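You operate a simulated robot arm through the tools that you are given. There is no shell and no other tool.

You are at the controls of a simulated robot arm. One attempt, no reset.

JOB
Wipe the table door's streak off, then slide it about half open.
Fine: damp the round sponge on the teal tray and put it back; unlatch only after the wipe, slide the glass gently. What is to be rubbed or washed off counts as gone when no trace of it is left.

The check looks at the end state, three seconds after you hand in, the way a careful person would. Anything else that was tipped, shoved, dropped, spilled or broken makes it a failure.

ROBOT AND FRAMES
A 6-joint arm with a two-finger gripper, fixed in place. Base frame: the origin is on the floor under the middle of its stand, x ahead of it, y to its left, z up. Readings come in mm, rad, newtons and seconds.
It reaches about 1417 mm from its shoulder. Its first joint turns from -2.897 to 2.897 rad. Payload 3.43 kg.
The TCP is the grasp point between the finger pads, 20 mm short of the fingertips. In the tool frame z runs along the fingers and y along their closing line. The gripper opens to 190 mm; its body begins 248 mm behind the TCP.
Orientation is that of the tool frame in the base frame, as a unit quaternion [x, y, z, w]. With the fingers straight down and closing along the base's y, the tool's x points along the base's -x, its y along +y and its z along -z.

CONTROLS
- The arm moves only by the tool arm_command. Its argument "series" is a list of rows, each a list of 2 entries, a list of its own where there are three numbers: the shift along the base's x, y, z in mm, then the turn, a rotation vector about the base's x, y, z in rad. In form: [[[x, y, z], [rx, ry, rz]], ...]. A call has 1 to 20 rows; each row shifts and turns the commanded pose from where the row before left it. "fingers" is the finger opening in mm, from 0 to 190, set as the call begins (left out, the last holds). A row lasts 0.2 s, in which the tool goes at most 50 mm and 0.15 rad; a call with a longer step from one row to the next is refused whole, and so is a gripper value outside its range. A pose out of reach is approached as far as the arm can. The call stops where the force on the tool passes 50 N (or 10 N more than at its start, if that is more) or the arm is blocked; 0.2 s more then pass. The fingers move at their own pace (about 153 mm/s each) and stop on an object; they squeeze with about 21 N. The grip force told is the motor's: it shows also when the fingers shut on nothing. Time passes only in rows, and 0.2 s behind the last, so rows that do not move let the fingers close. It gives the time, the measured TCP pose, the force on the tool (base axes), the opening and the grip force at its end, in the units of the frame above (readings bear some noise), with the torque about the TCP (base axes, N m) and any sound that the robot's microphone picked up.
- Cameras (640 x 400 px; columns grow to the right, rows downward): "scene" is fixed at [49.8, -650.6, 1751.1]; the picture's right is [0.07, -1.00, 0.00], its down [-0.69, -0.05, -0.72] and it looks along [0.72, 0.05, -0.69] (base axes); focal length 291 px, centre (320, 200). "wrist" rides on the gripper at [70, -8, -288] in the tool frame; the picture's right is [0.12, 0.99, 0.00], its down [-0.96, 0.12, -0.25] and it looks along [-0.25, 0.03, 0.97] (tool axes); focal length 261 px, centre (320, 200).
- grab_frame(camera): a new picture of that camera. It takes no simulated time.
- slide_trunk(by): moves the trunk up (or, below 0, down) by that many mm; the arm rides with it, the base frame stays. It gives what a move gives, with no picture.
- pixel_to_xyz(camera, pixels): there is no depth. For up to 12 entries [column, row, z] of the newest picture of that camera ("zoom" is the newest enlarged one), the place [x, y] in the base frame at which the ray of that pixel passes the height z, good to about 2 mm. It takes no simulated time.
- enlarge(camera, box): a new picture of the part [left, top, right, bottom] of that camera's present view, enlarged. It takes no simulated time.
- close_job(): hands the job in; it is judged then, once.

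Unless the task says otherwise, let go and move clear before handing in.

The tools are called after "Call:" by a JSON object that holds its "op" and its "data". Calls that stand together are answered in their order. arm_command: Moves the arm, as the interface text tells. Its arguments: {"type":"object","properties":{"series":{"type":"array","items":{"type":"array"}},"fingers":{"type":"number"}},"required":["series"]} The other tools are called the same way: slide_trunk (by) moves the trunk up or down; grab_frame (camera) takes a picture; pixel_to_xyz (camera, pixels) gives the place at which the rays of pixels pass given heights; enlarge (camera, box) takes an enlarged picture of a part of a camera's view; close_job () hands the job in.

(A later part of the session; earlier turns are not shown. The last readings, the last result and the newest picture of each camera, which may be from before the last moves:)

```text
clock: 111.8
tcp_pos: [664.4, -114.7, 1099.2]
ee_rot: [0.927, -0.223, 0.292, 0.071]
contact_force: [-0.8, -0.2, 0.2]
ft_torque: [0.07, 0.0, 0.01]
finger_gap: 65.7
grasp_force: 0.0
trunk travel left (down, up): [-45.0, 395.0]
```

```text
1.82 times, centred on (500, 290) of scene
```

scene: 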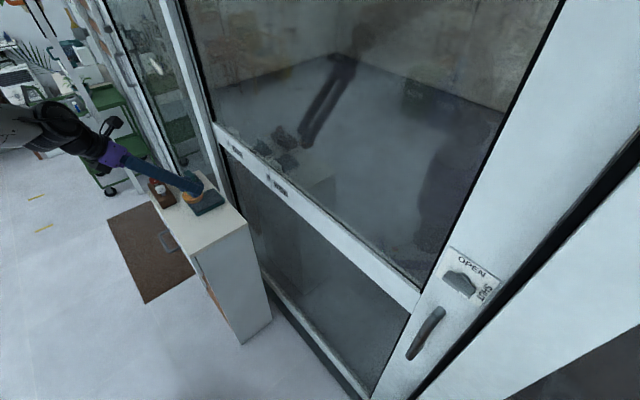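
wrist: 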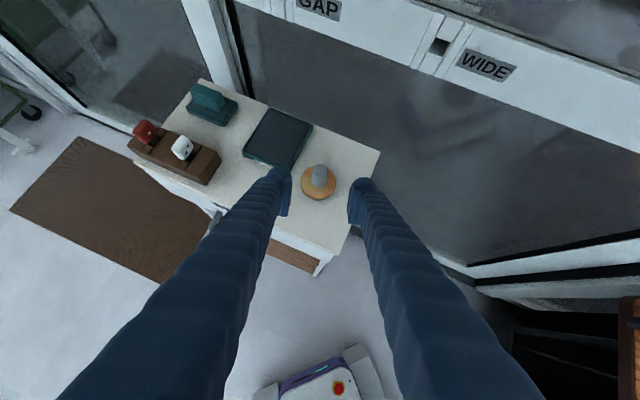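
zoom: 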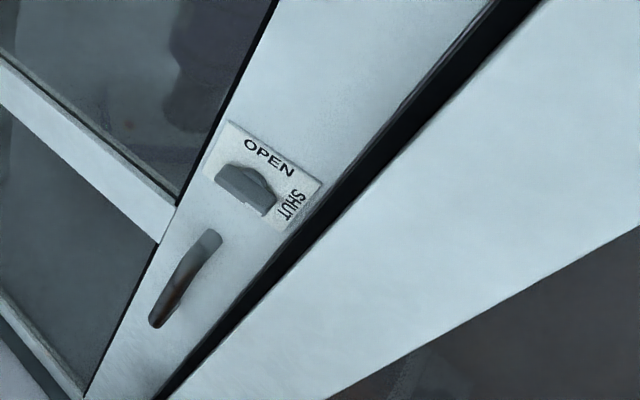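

The right door's handle and latch are on its right edge, so it slides left, toward the central post. I'll compute positions of the rail end, notches, stile edges, latch plate and handle in the door plane.

Call:
{"op": "grab_frame", "data": {"camera": "scene"}}

Call:
{"op": "pixel_to_xyz", "data": {"camera": "scene", "pixels": [[213, 123.4, 1100], [213, 123.4, 1200], [228, 142.6, 1100], [228, 142.6, 1200], [268.3, 177.1, 1100], [268.3, 177.1, 1200], [535.7, 246, 1300], [535.7, 246, 1400], [552, 251.5, 1300], [552, 251.5, 1400], [419, 291, 1100], [419, 291, 1200]]}}

Call:
{"op": "pixel_to_xyz", "data": {"camera": "scene", "pixels": [[480.8, 307.6, 1200], [480.8, 307.6, 1300], [435.7, 274.6, 1200], [435.7, 274.6, 1300], [459.3, 284.5, 1200], [459.3, 284.5, 1300], [440.7, 310.9, 1100], [440.7, 310.9, 1200], [410.4, 357, 1000], [410.4, 357, 1100], [475.3, 296.6, 1200], [475.3, 296.6, 1300]]}}

```text
taken
```

scene: 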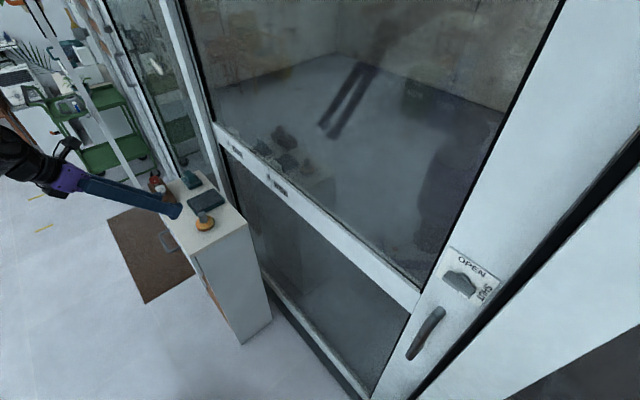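

```text
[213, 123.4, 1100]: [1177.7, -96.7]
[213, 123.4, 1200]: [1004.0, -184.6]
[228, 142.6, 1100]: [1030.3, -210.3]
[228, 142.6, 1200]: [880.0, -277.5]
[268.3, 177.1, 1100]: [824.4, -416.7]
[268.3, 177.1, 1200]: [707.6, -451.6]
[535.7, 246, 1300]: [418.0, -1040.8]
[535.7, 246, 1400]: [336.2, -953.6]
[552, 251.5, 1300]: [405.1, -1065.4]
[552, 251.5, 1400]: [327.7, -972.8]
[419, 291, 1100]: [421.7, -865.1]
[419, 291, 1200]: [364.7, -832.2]
```

```text
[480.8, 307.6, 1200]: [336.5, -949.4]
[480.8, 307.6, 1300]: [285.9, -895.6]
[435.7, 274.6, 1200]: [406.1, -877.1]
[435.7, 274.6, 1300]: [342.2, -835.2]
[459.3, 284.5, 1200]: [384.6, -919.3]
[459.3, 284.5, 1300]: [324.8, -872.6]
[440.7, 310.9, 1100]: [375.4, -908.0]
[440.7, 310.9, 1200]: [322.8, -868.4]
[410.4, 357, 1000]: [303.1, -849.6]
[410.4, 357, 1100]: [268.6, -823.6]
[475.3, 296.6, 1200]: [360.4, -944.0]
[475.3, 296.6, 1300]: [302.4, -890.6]
```

The key geometry is now clear. The door's right edge is at s≈-436 and its left end at s≈+725. The knob is centred near s=-385, z=1270 with the bar horizontal (SHUT). The vertical handle bar is at s≈-383, z≈920-1190. I'll roll the tool back and move to the middle of the free space first.

Call:
{"op": "arm_command", "data": {"series": [[[-8.2, -10.7, 10], [0.0765, -0.0391, -0.1222]], [[-8.2, -10.7, 10], [0.0765, -0.0391, -0.1222]], [[-8.2, -10.7, 10], [0.0765, -0.0391, -0.1222]], [[-8.2, -10.7, 10], [0.0765, -0.0391, -0.1222]], [[-8.2, -10.7, 10], [0.0765, -0.0391, -0.1222]], [[-8.2, -10.7, 10], [0.0765, -0.0391, -0.1222]], [[-8.2, -10.7, 10], [0.0765, -0.0391, -0.1222]], [[-8.2, -10.7, 10], [0.0765, -0.0391, -0.1222]], [[-8.2, -10.7, 10], [0.0765, -0.0391, -0.1222]], [[-8.2, -10.7, 10], [0.0765, -0.0391, -0.1222]], [[-8.2, -10.7, 10], [0.0765, -0.0391, -0.1222]], [[-8.2, -10.7, 10], [0.0765, -0.0391, -0.1222]], [[-8.2, -10.7, 10], [0.0765, -0.0391, -0.1222]], [[-8.2, -10.7, 10], [0.0765, -0.0391, -0.1222]], [[-8.2, -10.7, 10], [0.0765, -0.0391, -0.1222]], [[-8.2, -10.7, 10], [0.0765, -0.0391, -0.1222]], [[-8.2, -10.7, 10], [0.0765, -0.0391, -0.1222]], [[-8.2, -10.7, 10], [0.0765, -0.0391, -0.1222]], [[-8.2, -10.7, 10], [0.0765, -0.0391, -0.1222]], [[-8.2, -10.7, 10], [0.0765, -0.0391, -0.1222]]]}}

Call:
{"op": "grab_frame", "data": {"camera": "wrist"}}

Call:
{"op": "grab_frame", "data": {"camera": "scene"}}

```text
clock: 116.2
tcp_pos: [518.9, -343.2, 1240.7]
ee_rot: [0.156, 0.954, -0.065, 0.247]
contact_force: [-0.2, -0.3, -0.1]
ft_torque: [0.04, 0.03, 0.02]
finger_gap: 65.8
grasp_force: 0.1
trunk travel left (down, up): [-45.0, 395.0]
stopped in row 20: the arm was blocked; the commanded pose is now the measured one
```

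```text
taken
```

wrist: 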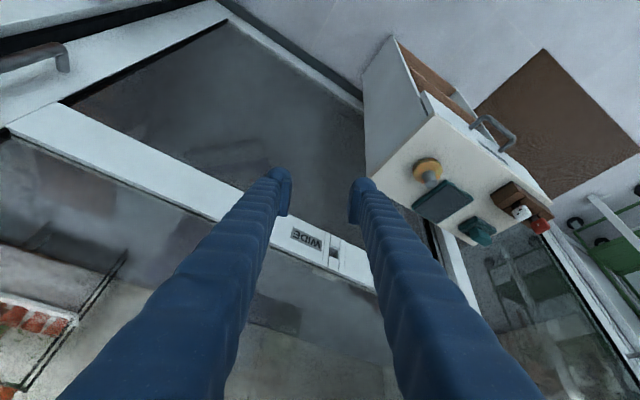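

```text
taken
```

scene: 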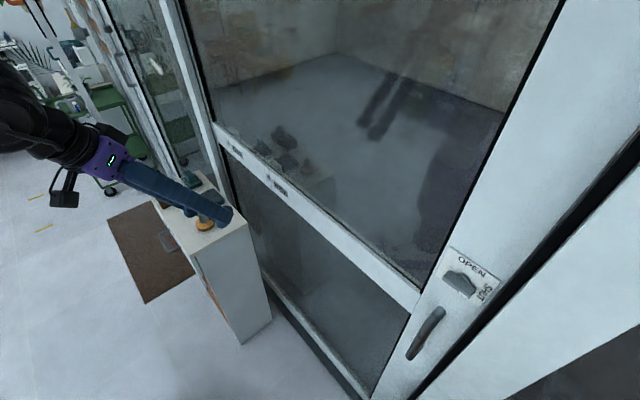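

The arm stopped at its bend limit in row 20, with nothing touched; it's at (519,-343,1241). I'll go to a straight-down pose near the latch side, at s≈-330, d≈560, z≈1400, with the finger line along the door normal.

Call:
{"op": "arm_command", "data": {"series": [[[-25.5, -20.4, 11.4], [0.0435, 0.006, -0.1414]], [[-25.5, -20.4, 11.4], [0.0435, 0.006, -0.1414]], [[-25.5, -20.4, 11.4], [0.0435, 0.006, -0.1414]], [[-25.5, -20.4, 11.4], [0.0435, 0.006, -0.1414]], [[-25.5, -20.4, 11.4], [0.0435, 0.006, -0.1414]], [[-25.5, -20.4, 11.4], [0.0435, 0.006, -0.1414]], [[-25.5, -20.4, 11.4], [0.0435, 0.006, -0.1414]]], "fingers": 50}}

Call:
{"op": "arm_command", "data": {"series": [[[-25.5, -20.4, 11.4], [0.0435, 0.006, -0.1414]], [[-25.5, -20.4, 11.4], [0.0435, 0.006, -0.1414]], [[-25.5, -20.4, 11.4], [0.0435, 0.006, -0.1414]], [[-25.5, -20.4, 11.4], [0.0435, 0.006, -0.1414]], [[-25.5, -20.4, 11.4], [0.0435, 0.006, -0.1414]], [[-25.5, -20.4, 11.4], [0.0435, 0.006, -0.1414]], [[-25.5, -20.4, 11.4], [0.0435, 0.006, -0.1414]]]}}

Call:
{"op": "grab_frame", "data": {"camera": "scene"}}

Call:
{"op": "grab_frame", "data": {"camera": "wrist"}}

```text
clock: 117.8
tcp_pos: [337.0, -483.3, 1323.2]
ee_rot: [0.622, 0.769, -0.04, 0.143]
contact_force: [-0.1, 0.7, 0.1]
ft_torque: [-0.01, -0.02, -0.01]
finger_gap: 49.9
grasp_force: 0.0
trunk travel left (down, up): [-45.0, 395.0]
```

```text
clock: 119.5
tcp_pos: [158.1, -618.8, 1387.9]
ee_rot: [0.924, 0.381, -0.003, 0.003]
contact_force: [-0.3, 1.0, -0.1]
ft_torque: [-0.11, -0.06, 0.0]
finger_gap: 50.1
grasp_force: 0.0
out of reach, approached as far as the arm can: row 7
trunk travel left (down, up): [-45.0, 395.0]
```

```text
taken
```

scene: 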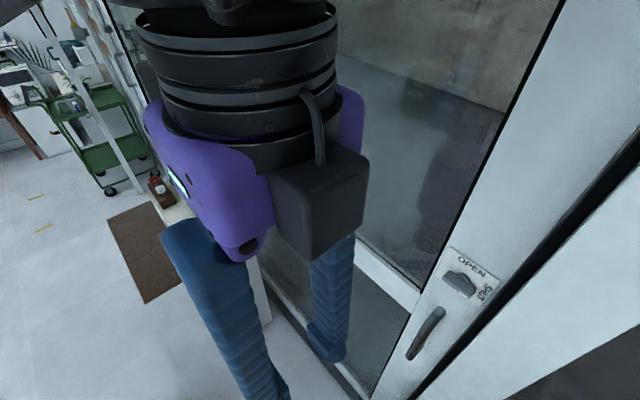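

```text
taken
```

wrist: 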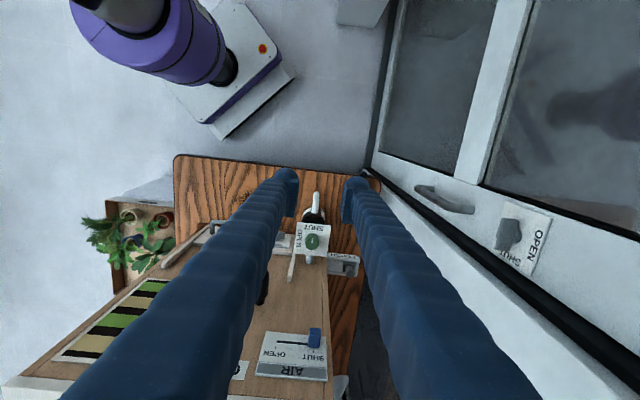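

I'm above the table side with the fingers pointing down, and the wrist view shows the latch at (520,240). I'll now pitch the tool up toward the door while approaching the latch height, in two halves.

Call:
{"op": "arm_command", "data": {"series": [[[11, -18.6, -10.5], [-0.101, -0.101, 0]], [[11, -18.6, -10.5], [-0.101, -0.101, 0]], [[11, -18.6, -10.5], [-0.101, -0.101, 0]], [[11, -18.6, -10.5], [-0.101, -0.101, 0]], [[11, -18.6, -10.5], [-0.101, -0.101, 0]], [[11, -18.6, -10.5], [-0.101, -0.101, 0]]]}}

Call:
{"op": "grab_frame", "data": {"camera": "wrist"}}

Call:
{"op": "grab_frame", "data": {"camera": "scene"}}

```text
clock: 120.8
tcp_pos: [226.4, -733.0, 1325.3]
ee_rot: [0.841, 0.347, 0.156, 0.385]
contact_force: [0.1, -1.0, 0.3]
ft_torque: [0.0, -0.01, 0.03]
finger_gap: 50.0
grasp_force: 0.0
trunk travel left (down, up): [-45.0, 395.0]
```

```text
taken
```

wrist: 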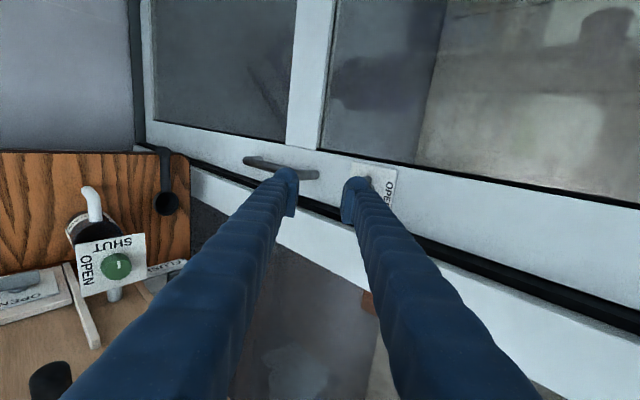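

```text
taken
```

scene: 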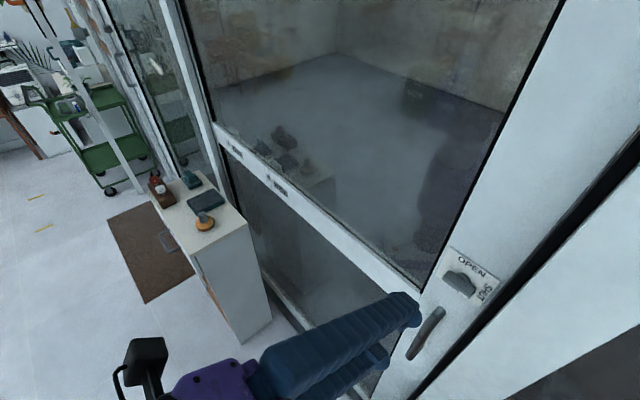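

Pitching is going fine: the tool is now at a 41° downward slope, aimed at the latch. I'll finish the pitch.

Call:
{"op": "arm_command", "data": {"series": [[[11, -18.6, -10.5], [-0.101, -0.101, 0]], [[11, -18.6, -10.5], [-0.101, -0.101, 0]], [[11, -18.6, -10.5], [-0.101, -0.101, 0]], [[11, -18.6, -10.5], [-0.101, -0.101, 0]], [[11, -18.6, -10.5], [-0.101, -0.101, 0]], [[0, 0, 0], [0, 0, 0]]]}}

Call:
{"op": "grab_frame", "data": {"camera": "wrist"}}

Call:
{"op": "grab_frame", "data": {"camera": "scene"}}

```text
clock: 122.2
tcp_pos: [279.6, -825.8, 1270.2]
ee_rot: [0.654, 0.269, 0.269, 0.653]
contact_force: [0.0, -1.5, -0.9]
ft_torque: [-0.2, -0.18, 0.17]
finger_gap: 50.2
grasp_force: 0.0
trunk travel left (down, up): [-45.0, 395.0]
```

```text
taken
```

wrist: 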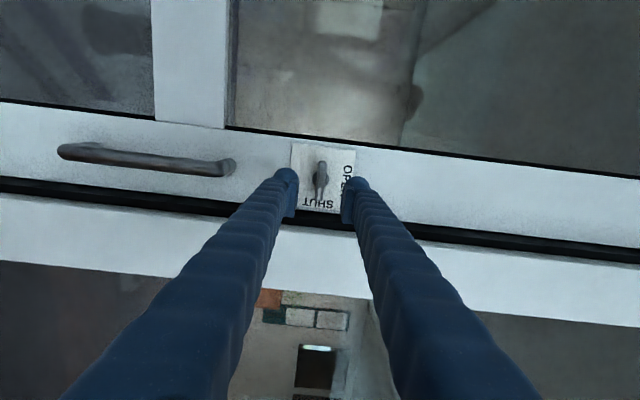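

```text
taken
```

scene: 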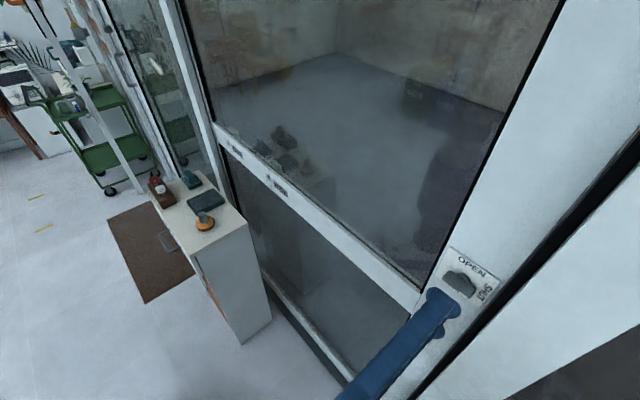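

The tool now faces the door squarely with the knob at (320,180) between the fingers. In this view image-right is world-up, and the bar points along the door toward SHUT. I'll zoom to align precisely.

Call:
{"op": "enlarge", "data": {"camera": "wrist", "box": [270, 130, 380, 230]}}

Call:
{"op": "enlarge", "data": {"camera": "scene", "box": [400, 230, 520, 340]}}

```text
4.00 times, centred on (325, 180) of wrist
```

zoom: 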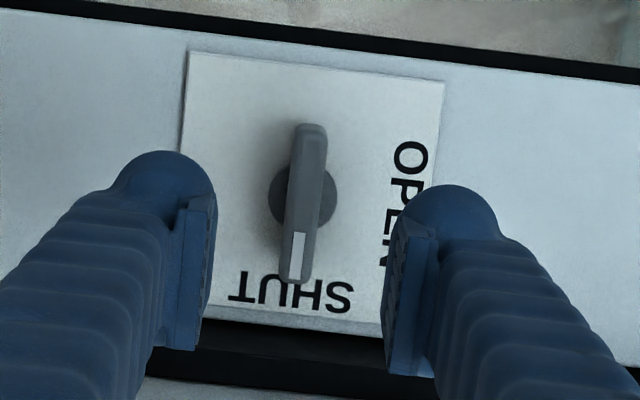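

```text
3.64 times, centred on (460, 285) of scene
```

zoom: 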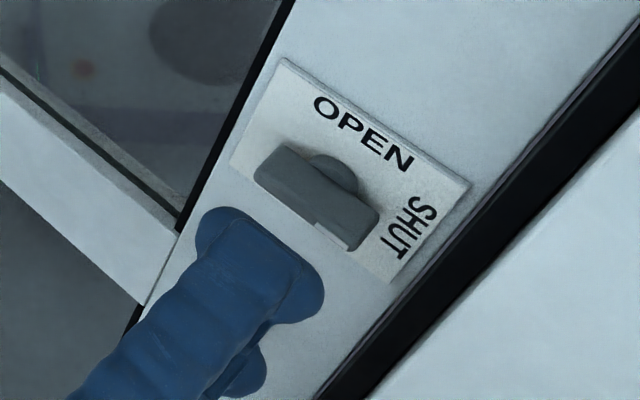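

The hub centre at zoom (302,198) lies within ~1.5 mm of the tool axis. The bar is about 12 mm thick and 54 mm long, and its white pointer is at SHUT. I'll correct 1.5 mm and advance until the fingertips straddle the bar, staying about 9 mm off the plate.

Call:
{"op": "arm_command", "data": {"series": [[[0.7, 0.7, 1.5], [0, 0, 0]], [[18.4, -18.4, 0], [0, 0, 0]], [[18.4, -18.4, 0], [0, 0, 0]], [[14.0, -14.0, 0], [0, 0, 0]], [[0, 0, 0], [0, 0, 0]]]}}

Call:
{"op": "enlarge", "data": {"camera": "wrist", "box": [270, 130, 380, 230]}}

Call:
{"op": "enlarge", "data": {"camera": "scene", "box": [400, 230, 520, 340]}}

```text
clock: 123.5
tcp_pos: [332.5, -875.6, 1274.0]
ee_rot: [0.654, 0.27, 0.269, 0.653]
contact_force: [0.1, -0.2, -0.4]
ft_torque: [0.0, -0.01, 0.04]
finger_gap: 49.8
grasp_force: 0.0
trunk travel left (down, up): [-45.0, 395.0]
```

```text
4.00 times, centred on (325, 180) of wrist
```

zoom: 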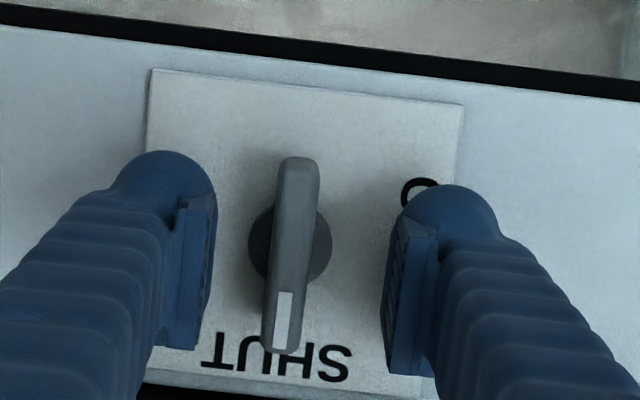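

```text
3.64 times, centred on (460, 285) of scene
```

zoom: 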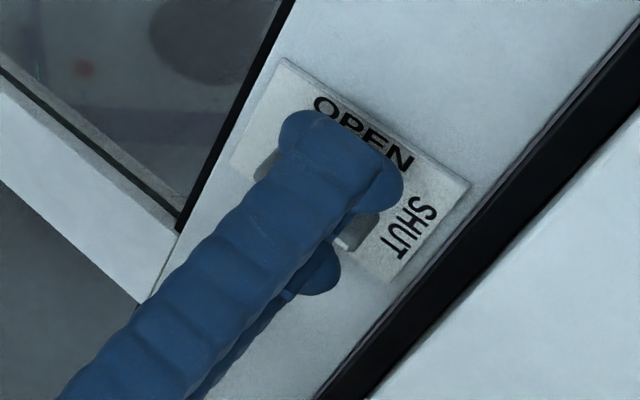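

The hub appears 2.5 mm below the tool axis (zoom 290 vs 298), so I'll lower 2 mm and then close on the bar.

Call:
{"op": "arm_command", "data": {"series": [[[2.1, -2.1, -2], [0, 0, 0]], [[0, 0, 0], [0, 0, 0]]]}}

Call:
{"op": "arm_command", "data": {"series": [[[0, 0, 0], [0, 0, 0]], [[0, 0, 0], [0, 0, 0]]], "fingers": 5}}

Call:
{"op": "enlarge", "data": {"camera": "wrist", "box": [270, 130, 380, 230]}}

```text
clock: 124.0
tcp_pos: [333.9, -876.1, 1272.2]
ee_rot: [0.654, 0.269, 0.269, 0.653]
contact_force: [-0.5, -0.5, 0.5]
ft_torque: [0.0, 0.01, -0.02]
finger_gap: 50.0
grasp_force: 0.2
trunk travel left (down, up): [-45.0, 395.0]
```

```text
clock: 124.7
tcp_pos: [332.5, -876.4, 1268.9]
ee_rot: [0.655, 0.27, 0.269, 0.653]
contact_force: [-1.7, 3.9, -10.5]
ft_torque: [0.06, 0.09, 0.0]
finger_gap: 11.1
grasp_force: 44.7
trunk travel left (down, up): [-45.0, 395.0]
```

```text
4.00 times, centred on (325, 180) of wrist
```

zoom: 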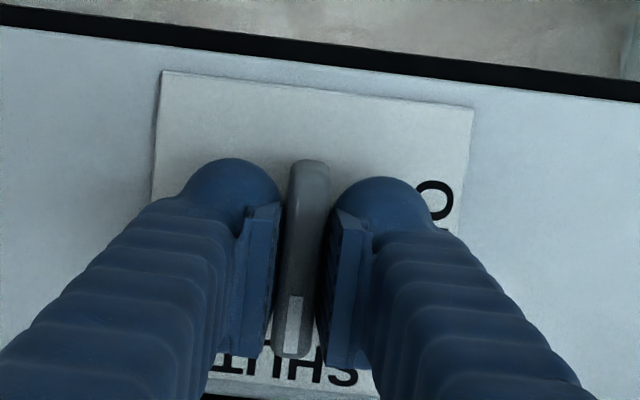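

It's gripped at an 11.1 mm gap, with a -10 N vertical load meaning I sit slightly high. I'll relieve that by lowering 2 mm before turning.

Call:
{"op": "arm_command", "data": {"series": [[[0, 0, -2], [0, 0, 0]], [[0, 0, 0], [0, 0, 0]]]}}

```text
clock: 125.2
tcp_pos: [334.4, -875.9, 1269.3]
ee_rot: [0.654, 0.27, 0.27, 0.653]
contact_force: [-1.0, 1.7, -3.9]
ft_torque: [0.0, 0.04, 0.01]
finger_gap: 10.9
grasp_force: 44.6
trunk travel left (down, up): [-45.0, 395.0]
```

The load is nearly gone. I'll turn the knob from SHUT toward OPEN (pointer from the right to up, a rotation about -n), starting with 20°.

Call:
{"op": "arm_command", "data": {"series": [[[0, 0, -0.7], [-0.082, 0.082, 0]], [[0, 0, 0], [-0.082, 0.082, 0]], [[0, 0, 0], [-0.082, 0.082, 0]], [[0, 0, 0], [0, 0, 0]]]}}

Call:
{"op": "enlarge", "data": {"camera": "wrist", "box": [270, 130, 380, 230]}}

Call:
{"op": "enlarge", "data": {"camera": "scene", "box": [400, 230, 520, 340]}}

```text
clock: 126.2
tcp_pos: [333.4, -876.2, 1270.5]
ee_rot: [0.596, 0.379, 0.152, 0.692]
contact_force: [-0.3, 2.8, 10.7]
ft_torque: [-0.07, -0.06, 0.06]
finger_gap: 11.0
grasp_force: 44.6
trunk travel left (down, up): [-45.0, 395.0]
```

```text
4.00 times, centred on (325, 180) of wrist
```

zoom: 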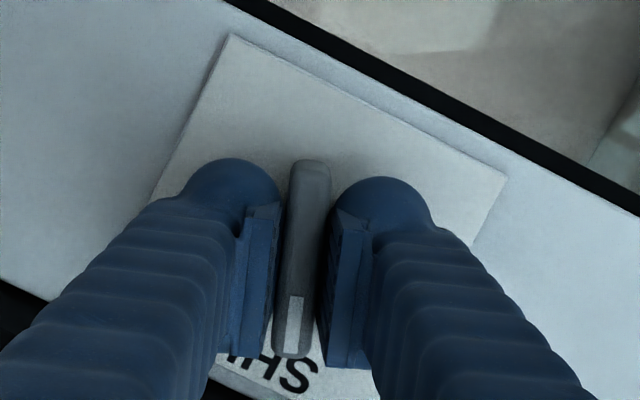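

```text
3.64 times, centred on (460, 285) of scene
```

zoom: 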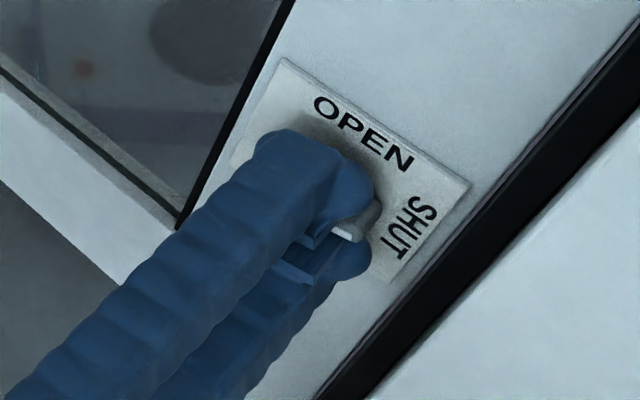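

The knob turns with the tool, and the pointer is leaving SHUT toward OPEN. Forces are modest (11 N), so I'll continue another ~33°.

Call:
{"op": "arm_command", "data": {"series": [[[0, 0, 0.8], [-0.082, 0.082, 0]], [[0, 0, 0], [-0.082, 0.082, 0]], [[0, 0, 0], [-0.082, 0.082, 0]], [[0, 0, 0], [-0.082, 0.082, 0]], [[0, 0, 0], [-0.082, 0.082, 0]], [[0, 0, 0], [0, 0, 0]]]}}

Call:
{"op": "enlarge", "data": {"camera": "wrist", "box": [270, 130, 380, 230]}}

```text
clock: 127.7
tcp_pos: [333.3, -876.9, 1271.1]
ee_rot: [0.463, 0.532, -0.053, 0.707]
contact_force: [5.5, -8.1, 20.4]
ft_torque: [-0.14, -0.15, -0.04]
finger_gap: 11.2
grasp_force: 44.5
trunk travel left (down, up): [-45.0, 395.0]
```

```text
4.00 times, centred on (325, 180) of wrist
```

zoom: 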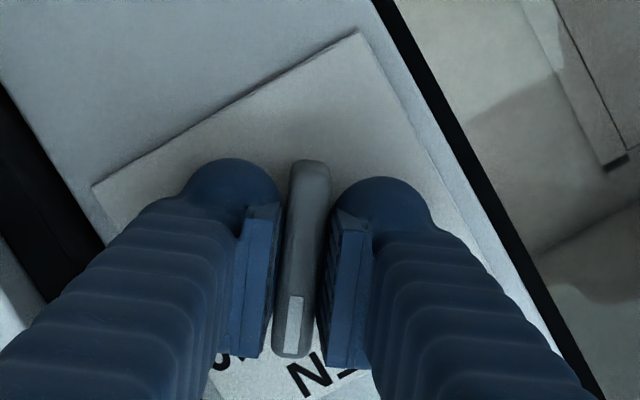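

The knob is about 53° round, with a 20 N upward load building from slight off-centre. I'll raise 2 mm to relieve it and continue.

Call:
{"op": "arm_command", "data": {"series": [[[0, 0, 1.5], [0, 0, 0]], [[0, 0, 1.0], [-0.082, 0.082, 0]], [[0, 0, 0], [-0.082, 0.082, 0]], [[0, 0, 0], [0, 0, 0]]]}}

Call:
{"op": "enlarge", "data": {"camera": "wrist", "box": [270, 130, 380, 230]}}

```text
clock: 128.7
tcp_pos: [334.7, -875.7, 1271.4]
ee_rot: [0.398, 0.584, -0.133, 0.695]
contact_force: [8.7, -2.6, 10.8]
ft_torque: [-0.03, 0.03, 0.08]
finger_gap: 11.0
grasp_force: 44.2
trunk travel left (down, up): [-45.0, 395.0]
```

```text
4.00 times, centred on (325, 180) of wrist
```

zoom: 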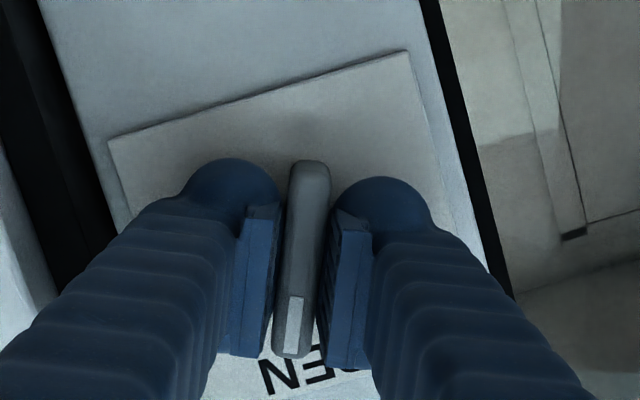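

It's about 68° round now. I'll turn the remaining ~22°.

Call:
{"op": "arm_command", "data": {"series": [[[0, 0, 1.0], [-0.082, 0.082, 0]], [[0, 0, 0], [-0.082, 0.082, 0]], [[0, 0, 0], [-0.082, 0.082, 0]], [[0, 0, 0], [-0.03, 0.03, 0]], [[0, 0, 0], [0, 0, 0]]]}}

Call:
{"op": "enlarge", "data": {"camera": "wrist", "box": [270, 130, 380, 230]}}

Call:
{"op": "enlarge", "data": {"camera": "scene", "box": [400, 230, 520, 340]}}

```text
clock: 129.8
tcp_pos: [334.1, -876.1, 1271.3]
ee_rot: [0.277, 0.65, -0.265, 0.656]
contact_force: [0.9, 14.2, -10.9]
ft_torque: [0.14, 0.15, 0.09]
finger_gap: 10.9
grasp_force: 44.6
trunk travel left (down, up): [-45.0, 395.0]
```

```text
4.00 times, centred on (325, 180) of wrist
```

zoom: 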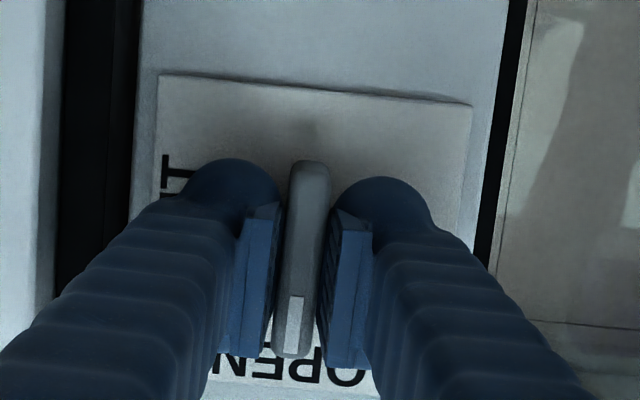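

```text
3.64 times, centred on (460, 285) of scene
```

zoom: 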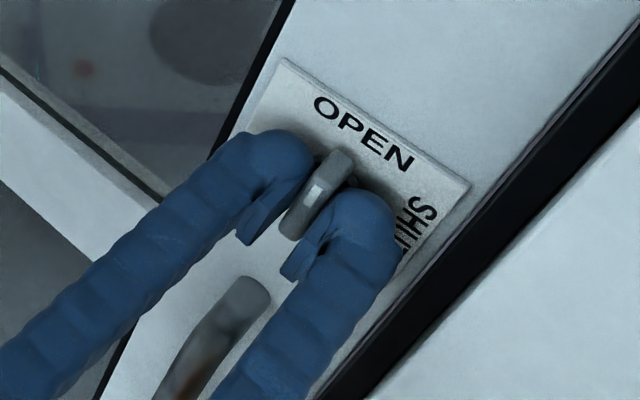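

The pointer now points at OPEN; the plate edge slope gives ~88.5° of turn. I'll add 2° to seat it, then release.

Call:
{"op": "arm_command", "data": {"series": [[[0, 0, -0.5], [-0.025, 0.025, 0]], [[0, 0, 0], [0, 0, 0]]]}}

Call:
{"op": "arm_command", "data": {"series": [[[0, 0, 0], [0, 0, 0]], [[0, 0, 0], [0, 0, 0]], [[0, 0, 0], [0, 0, 0]]], "fingers": 50}}

Call:
{"op": "arm_command", "data": {"series": [[[-14, 14, 0], [0, 0, 0]], [[-21, 21, 0], [0, 0, 0]], [[-28, 28, 0], [0, 0, 0]], [[-28, 28, 0], [0, 0, 0]]]}}

Call:
{"op": "enlarge", "data": {"camera": "scene", "box": [400, 230, 520, 340]}}

Call:
{"op": "grab_frame", "data": {"camera": "wrist"}}

```text
clock: 130.4
tcp_pos: [334.4, -876.5, 1270.6]
ee_rot: [0.266, 0.655, -0.275, 0.652]
contact_force: [-2.2, 24.3, -19.7]
ft_torque: [0.46, -0.19, 0.13]
finger_gap: 11.0
grasp_force: 44.3
trunk travel left (down, up): [-45.0, 395.0]
```

```text
clock: 131.2
tcp_pos: [333.7, -878.7, 1271.7]
ee_rot: [0.266, 0.654, -0.276, 0.652]
contact_force: [0.2, 0.2, 0.5]
ft_torque: [0.0, 0.0, -0.04]
finger_gap: 50.0
grasp_force: 0.0
trunk travel left (down, up): [-45.0, 395.0]
```

```text
clock: 132.2
tcp_pos: [242.0, -787.4, 1269.9]
ee_rot: [0.265, 0.654, -0.276, 0.653]
contact_force: [0.2, 0.3, 0.1]
ft_torque: [-0.05, -0.02, 0.03]
finger_gap: 49.9
grasp_force: 0.0
trunk travel left (down, up): [-45.0, 395.0]
```

```text
3.64 times, centred on (460, 285) of scene
```

zoom: 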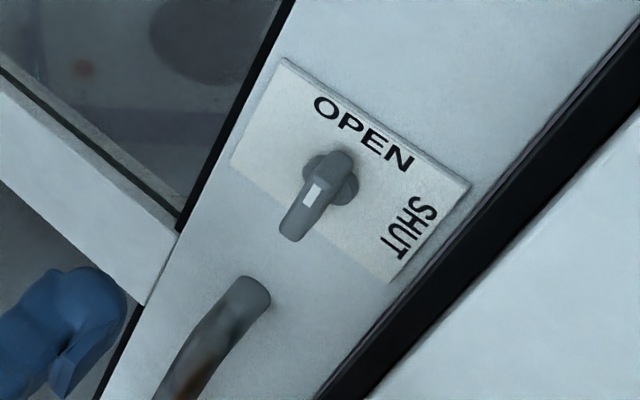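

```text
taken
```

wrist: 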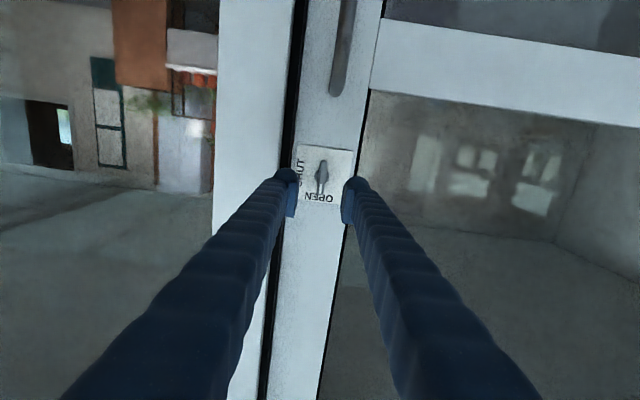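

The knob sits vertically at OPEN. Now the handle: its bar is at about d≈842, s≈-378, z≈950-1140. I'll pitch the tool down 45°, a posture that stays reachable along the whole slide, and line up above and in front of the handle.

Call:
{"op": "arm_command", "data": {"series": [[[4.4, -2.6, -14.2], [0.0926, 0.0926, 0]], [[4.4, -2.6, -14.2], [0.0926, 0.0926, 0]], [[4.4, -2.6, -14.2], [0.0926, 0.0926, 0]], [[4.4, -2.6, -14.2], [0.0926, 0.0926, 0]], [[4.4, -2.6, -14.2], [0.0926, 0.0926, 0]], [[4.4, -2.6, -14.2], [0.0926, 0.0926, 0]], [[0, 0, 0], [0, 0, 0]]], "fingers": 60}}

Call:
{"op": "grab_frame", "data": {"camera": "wrist"}}

Call:
{"op": "grab_frame", "data": {"camera": "scene"}}

```text
clock: 133.8
tcp_pos: [269.3, -802.8, 1186.2]
ee_rot: [0.347, 0.856, -0.15, 0.353]
contact_force: [0.8, -1.6, -0.9]
ft_torque: [0.05, -0.01, 0.01]
finger_gap: 60.2
grasp_force: 0.0
trunk travel left (down, up): [-45.0, 395.0]
```

```text
taken
```

wrist: 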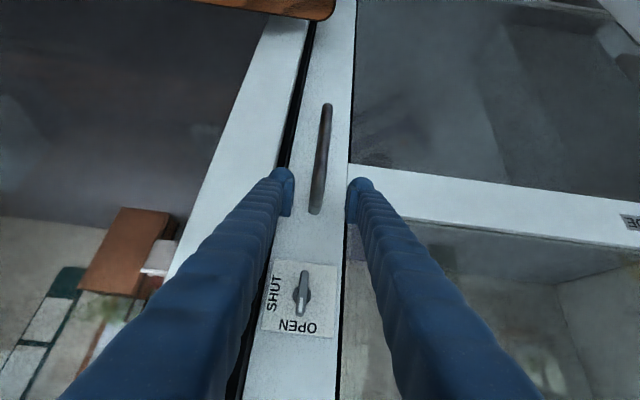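

```text
taken
```

scene: 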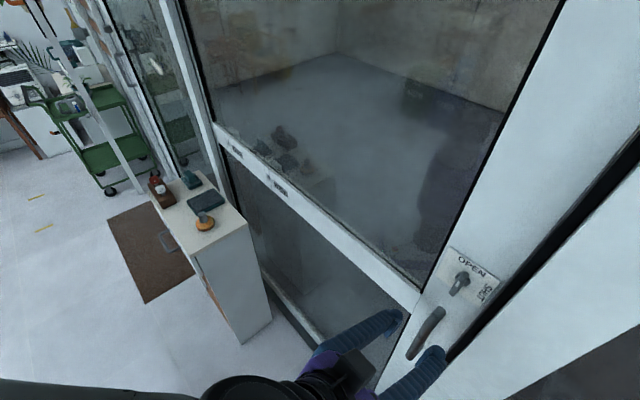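

The handle bar runs through (318,179), centred between the fingertips at (282,175) and (358,185). I'll advance along the tool axis so the fingers straddle it.

Call:
{"op": "arm_command", "data": {"series": [[[20, -20, -28.2], [0, 0, 0]], [[20, -20, -28.2], [0, 0, 0]], [[10, -10, -14.1], [0, 0, 0]], [[0, 0, 0], [0, 0, 0]]]}}

Call:
{"op": "enlarge", "data": {"camera": "wrist", "box": [250, 120, 390, 260]}}

Call:
{"op": "enlarge", "data": {"camera": "scene", "box": [360, 250, 500, 390]}}

```text
clock: 134.8
tcp_pos: [319.3, -850.8, 1115.6]
ee_rot: [0.347, 0.855, -0.151, 0.354]
contact_force: [0.0, 0.3, -0.1]
ft_torque: [0.05, -0.02, 0.0]
finger_gap: 60.2
grasp_force: 0.0
trunk travel left (down, up): [-45.0, 395.0]
```

```text
2.86 times, centred on (320, 190) of wrist
```

zoom: 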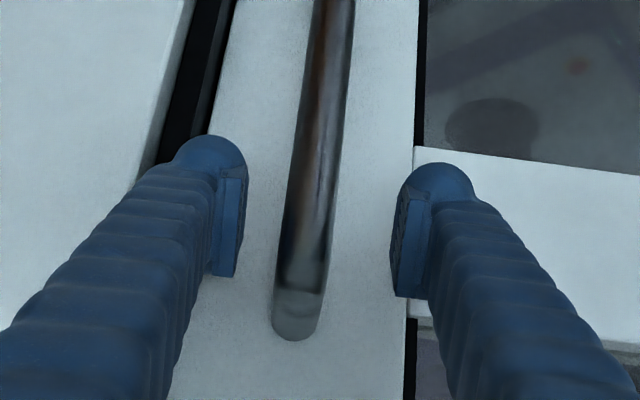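

```text
2.86 times, centred on (430, 320) of scene
```

zoom: 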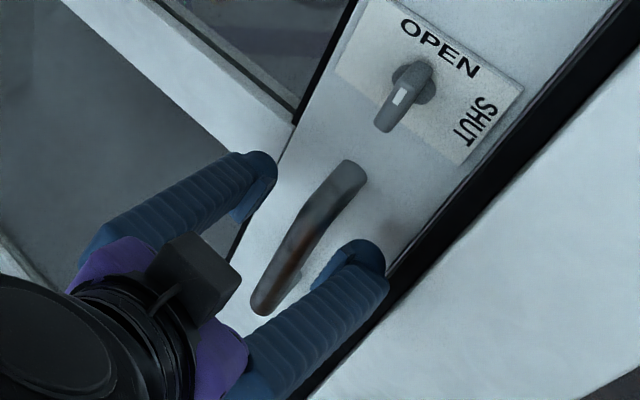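

The bar is between the fingers. Before sliding, I'll double-check from both cameras which end of the knob carries the white pointer.

Call:
{"op": "enlarge", "data": {"camera": "scene", "box": [440, 250, 500, 310]}}

Call:
{"op": "enlarge", "data": {"camera": "wrist", "box": [250, 240, 390, 400]}}

```text
6.67 times, centred on (470, 280) of scene
```

zoom: 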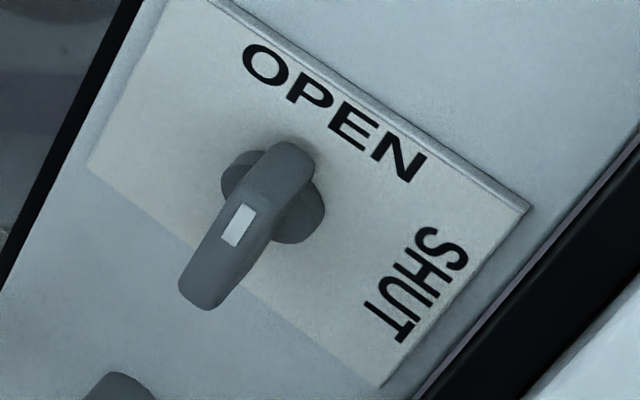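

```text
2.50 times, centred on (320, 320) of wrist
```

zoom: 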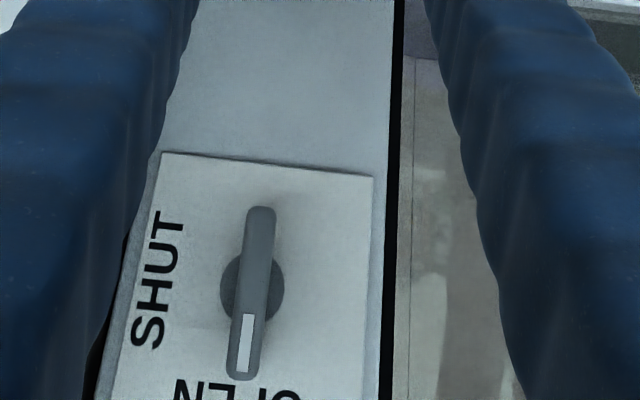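

The wrist view confirms that the pointer mark is at the OPEN end. I'll advance 15 mm so the bar sits well inside the pads, shift 3 mm sideways, and close the fingers to a loose fork of 27 mm around the ~21 mm bar.

Call:
{"op": "arm_command", "data": {"series": [[[8.5, -12.7, 0], [0, 0, 0]], [[0, 0, 0], [0, 0, 0]]]}}

Call:
{"op": "arm_command", "data": {"series": [[[0, 0, 0], [0, 0, 0]], [[0, 0, 0], [0, 0, 0]]], "fingers": 27}}

Call:
{"op": "enlarge", "data": {"camera": "wrist", "box": [250, 120, 390, 260]}}

Call:
{"op": "enlarge", "data": {"camera": "scene", "box": [360, 250, 500, 390]}}

```text
clock: 135.4
tcp_pos: [328.9, -864.2, 1114.4]
ee_rot: [0.346, 0.856, -0.15, 0.354]
contact_force: [-0.1, -0.2, -0.4]
ft_torque: [0.04, -0.02, 0.02]
finger_gap: 60.1
grasp_force: 0.1
trunk travel left (down, up): [-45.0, 395.0]
```

```text
clock: 136.1
tcp_pos: [328.0, -863.1, 1115.7]
ee_rot: [0.347, 0.855, -0.151, 0.354]
contact_force: [0.2, 0.5, 0.6]
ft_torque: [0.0, 0.03, -0.02]
finger_gap: 27.1
grasp_force: 0.1
trunk travel left (down, up): [-45.0, 395.0]
```

```text
2.86 times, centred on (320, 190) of wrist
```

zoom: 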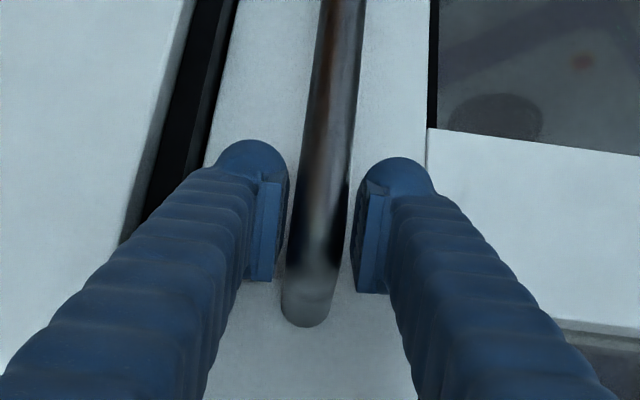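

```text
2.86 times, centred on (430, 320) of scene
```

zoom: 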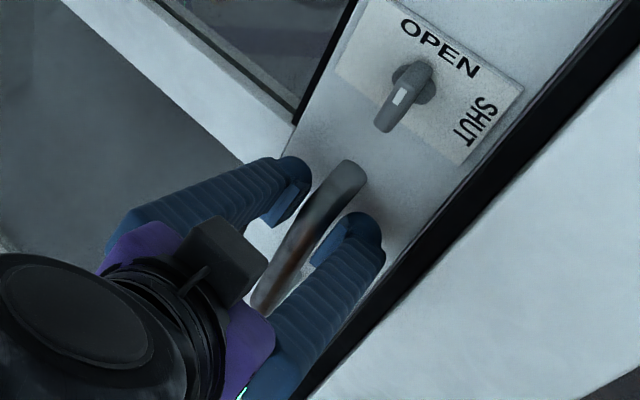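

The fork is around the bar. I'll start sliding left (+t) gently, about 22 mm, watching the force.

Call:
{"op": "arm_command", "data": {"series": [[[3, 3, 0], [0, 0, 0]], [[4, 4, 0], [0, 0, 0]], [[4, 4, 0], [0, 0, 0]], [[4, 4, 0], [0, 0, 0]]]}}

Call:
{"op": "grab_frame", "data": {"camera": "scene"}}

```text
clock: 137.1
tcp_pos: [344.2, -848.5, 1115.0]
ee_rot: [0.346, 0.856, -0.15, 0.354]
contact_force: [-1.0, -0.6, -0.2]
ft_torque: [-0.02, 0.03, -0.04]
finger_gap: 27.3
grasp_force: 0.1
trunk travel left (down, up): [-45.0, 395.0]
```

```text
taken
```

scene: 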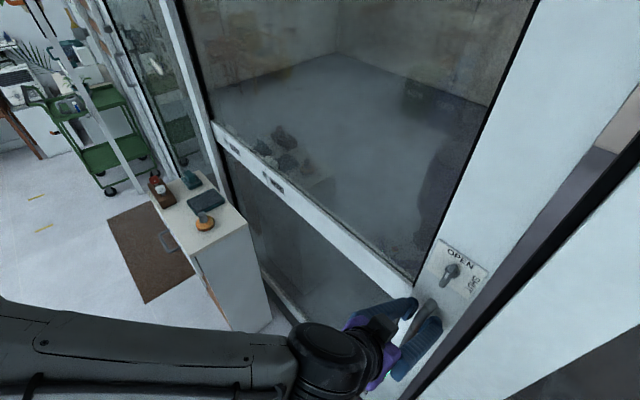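

The door is moving freely with barely 1 N. I'll check where the bar sits between the fingers, in case it coasts ahead.

Call:
{"op": "enlarge", "data": {"camera": "wrist", "box": [250, 120, 390, 260]}}

Call:
{"op": "enlarge", "data": {"camera": "scene", "box": [380, 200, 560, 380]}}

Call:
{"op": "enlarge", "data": {"camera": "scene", "box": [200, 100, 300, 220]}}

```text
2.86 times, centred on (320, 190) of wrist
```

zoom: 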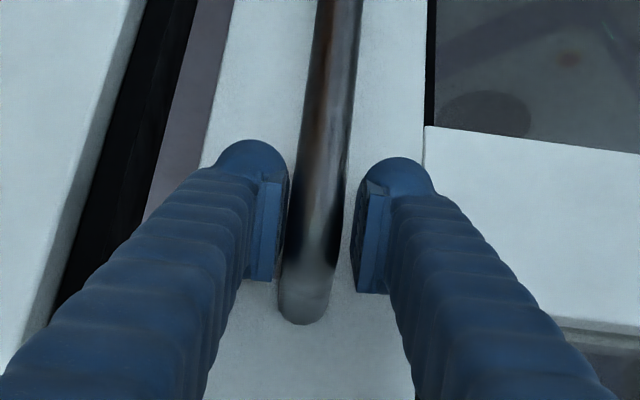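

```text
2.22 times, centred on (470, 290) of scene
```

zoom: 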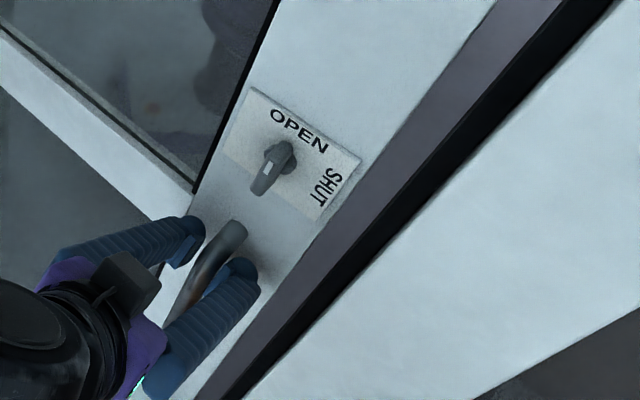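

```text
3.33 times, centred on (250, 160) of scene
```

zoom: 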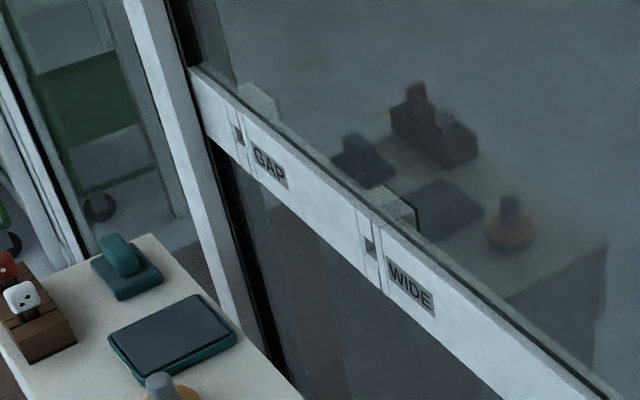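

The bar rides on the trailing finger and the door isn't coasting ahead. I'll continue at a gentle ~40 mm/s for about 150 mm.

Call:
{"op": "arm_command", "data": {"series": [[[4.5, 4.5, 0], [0, 0, 0]], [[5.5, 5.5, 0], [0, 0, 0]], [[5.5, 5.5, 0], [0, 0, 0]], [[5.5, 5.5, 0], [0, 0, 0]], [[5.5, 5.5, 0], [0, 0, 0]], [[5.5, 5.5, 0], [0, 0, 0]], [[5.5, 5.5, 0], [0, 0, 0]], [[5.5, 5.5, 0], [0, 0, 0]], [[5.5, 5.5, 0], [0, 0, 0]], [[5.5, 5.5, 0], [0, 0, 0]], [[5.5, 5.5, 0], [0, 0, 0]], [[5.5, 5.5, 0], [0, 0, 0]]]}}

Call:
{"op": "grab_frame", "data": {"camera": "scene"}}

Call:
{"op": "grab_frame", "data": {"camera": "wrist"}}

```text
clock: 139.7
tcp_pos: [409.1, -781.9, 1115.8]
ee_rot: [0.347, 0.856, -0.149, 0.353]
contact_force: [-0.9, -0.3, -0.6]
ft_torque: [0.0, -0.02, 0.02]
finger_gap: 26.9
grasp_force: 0.0
trunk travel left (down, up): [-45.0, 395.0]
```

```text
taken
```

scene: 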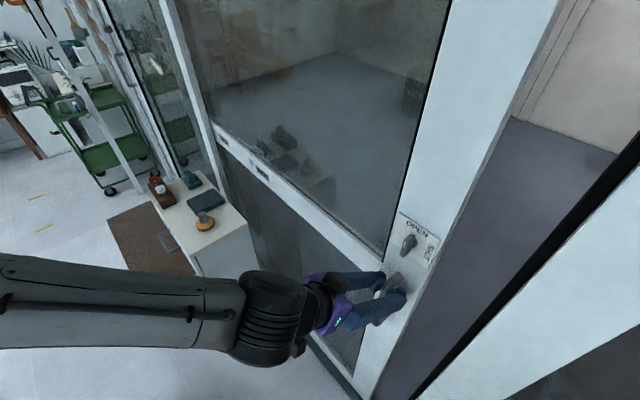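

```text
taken
```

wrist: 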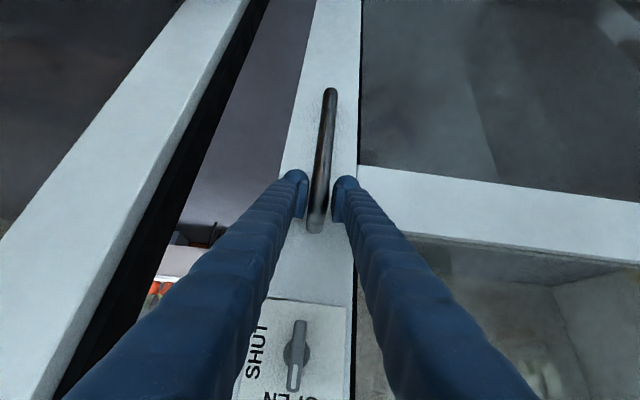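

The door has moved ~112 mm with under 1 N. I'll look at the left end to see how the GAP mark and post relate.

Call:
{"op": "enlarge", "data": {"camera": "scene", "box": [180, 80, 300, 220]}}

Call:
{"op": "enlarge", "data": {"camera": "scene", "box": [380, 0, 640, 300]}}

```text
2.86 times, centred on (240, 150) of scene
```

zoom: 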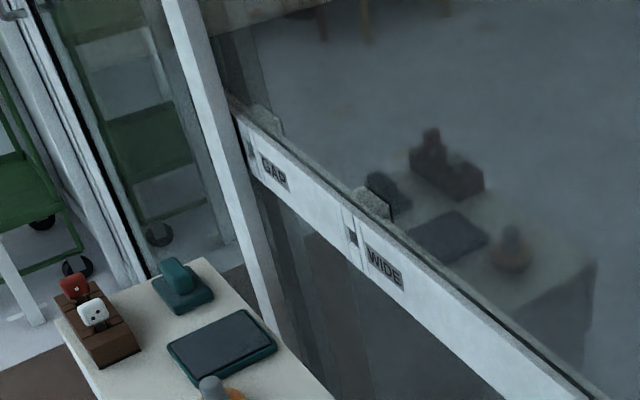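

```text
1.33 times, centred on (510, 150) of scene
```

zoom: 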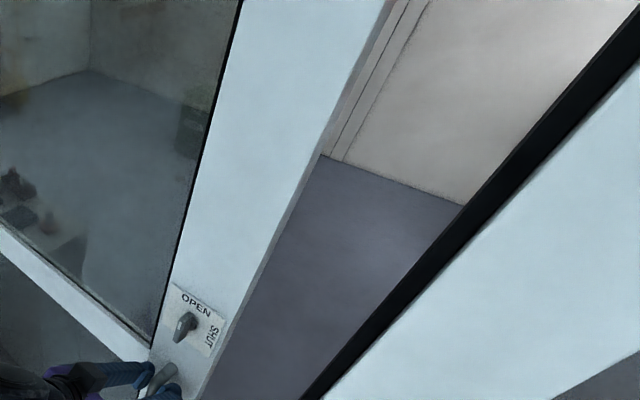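

The door slides behind the central post, and the GAP notch is just reaching it. To judge what "half" means, I need the total space available, so I'll look at the left pane's far edge.

Call:
{"op": "enlarge", "data": {"camera": "scene", "box": [90, 0, 230, 200]}}

Call:
{"op": "pixel_to_xyz", "data": {"camera": "zoom", "pixels": [[300, 250, 900], [300, 250, 1100], [300, 150, 1100], [300, 150, 1200]]}}

```text
2.00 times, centred on (160, 100) of scene
```

zoom: 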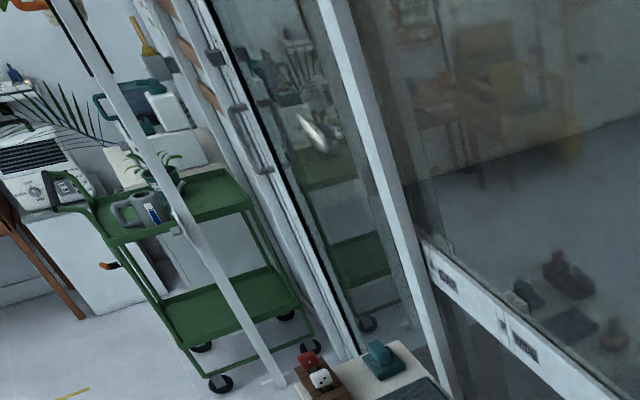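

```text
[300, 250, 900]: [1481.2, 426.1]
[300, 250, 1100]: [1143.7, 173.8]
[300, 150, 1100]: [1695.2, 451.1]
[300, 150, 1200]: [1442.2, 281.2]
```

I'll locate the left pane's far edge (zoom strip near (296,200)) and the post's edges in the door plane.

Call:
{"op": "pixel_to_xyz", "data": {"camera": "zoom", "pixels": [[296, 200, 900], [296, 200, 1100], [296, 200, 1200], [340, 300, 800], [340, 300, 1000], [395, 200, 1000], [395, 200, 1200], [420, 300, 900], [420, 300, 1100], [270, 200, 1100], [270, 200, 1200]]}}

```text
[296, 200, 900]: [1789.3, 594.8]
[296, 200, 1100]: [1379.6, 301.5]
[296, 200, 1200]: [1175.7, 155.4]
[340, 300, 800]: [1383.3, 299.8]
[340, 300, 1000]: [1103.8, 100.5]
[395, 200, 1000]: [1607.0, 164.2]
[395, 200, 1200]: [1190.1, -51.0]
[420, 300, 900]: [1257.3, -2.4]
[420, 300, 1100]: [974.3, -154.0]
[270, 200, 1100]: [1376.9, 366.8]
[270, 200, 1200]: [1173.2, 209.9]
```

The left pane is as wide as this door, so the geometry alone doesn't settle the travel. The GAP mark meets the post at ~115 mm of opening, and WIDE would at ~417 mm. I'll keep sliding gently and feel for an end stop, to learn the actual range before settling on half.

Call:
{"op": "arm_command", "data": {"series": [[[4.5, 4.5, 0], [0, 0, 0]], [[5.5, 5.5, 0], [0, 0, 0]], [[5.5, 5.5, 0], [0, 0, 0]], [[5.5, 5.5, 0], [0, 0, 0]], [[5.5, 5.5, 0], [0, 0, 0]], [[5.5, 5.5, 0], [0, 0, 0]], [[5.5, 5.5, 0], [0, 0, 0]], [[5.5, 5.5, 0], [0, 0, 0]], [[5.5, 5.5, 0], [0, 0, 0]], [[5.5, 5.5, 0], [0, 0, 0]], [[5.5, 5.5, 0], [0, 0, 0]], [[5.5, 5.5, 0], [0, 0, 0]], [[5.5, 5.5, 0], [0, 0, 0]], [[5.5, 5.5, 0], [0, 0, 0]], [[5.5, 5.5, 0], [0, 0, 0]], [[5.5, 5.5, 0], [0, 0, 0]], [[5.5, 5.5, 0], [0, 0, 0]], [[5.5, 5.5, 0], [0, 0, 0]], [[5.5, 5.5, 0], [0, 0, 0]], [[4, 4, 0], [0, 0, 0]]]}}

Call:
{"op": "grab_frame", "data": {"camera": "scene"}}

Call:
{"op": "grab_frame", "data": {"camera": "wrist"}}

```text
clock: 143.8
tcp_pos: [516.9, -675.8, 1116.7]
ee_rot: [0.346, 0.856, -0.149, 0.353]
contact_force: [0.5, 0.8, -0.8]
ft_torque: [0.01, 0.03, -0.05]
finger_gap: 26.7
grasp_force: 0.0
trunk travel left (down, up): [-45.0, 395.0]
```

```text
taken
```

scene: 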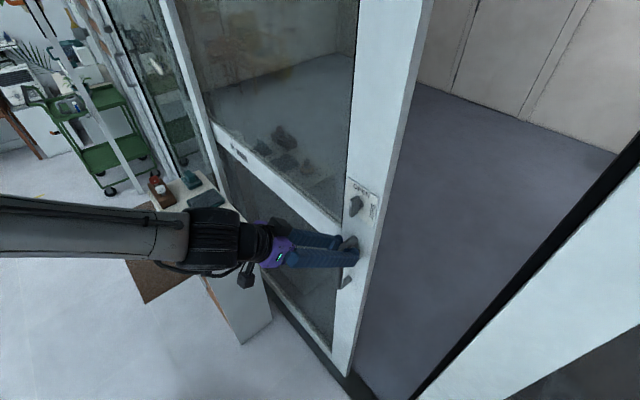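

```text
taken
```

wrist: 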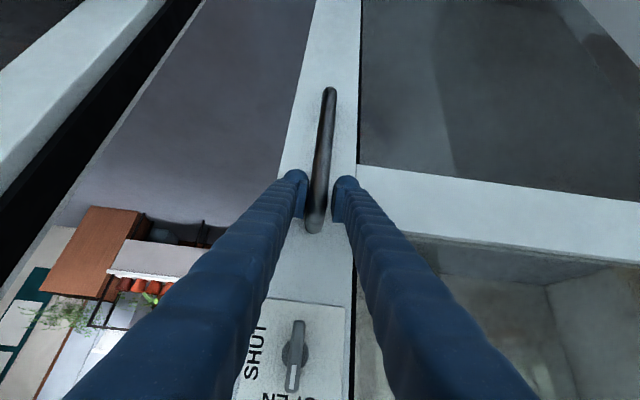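

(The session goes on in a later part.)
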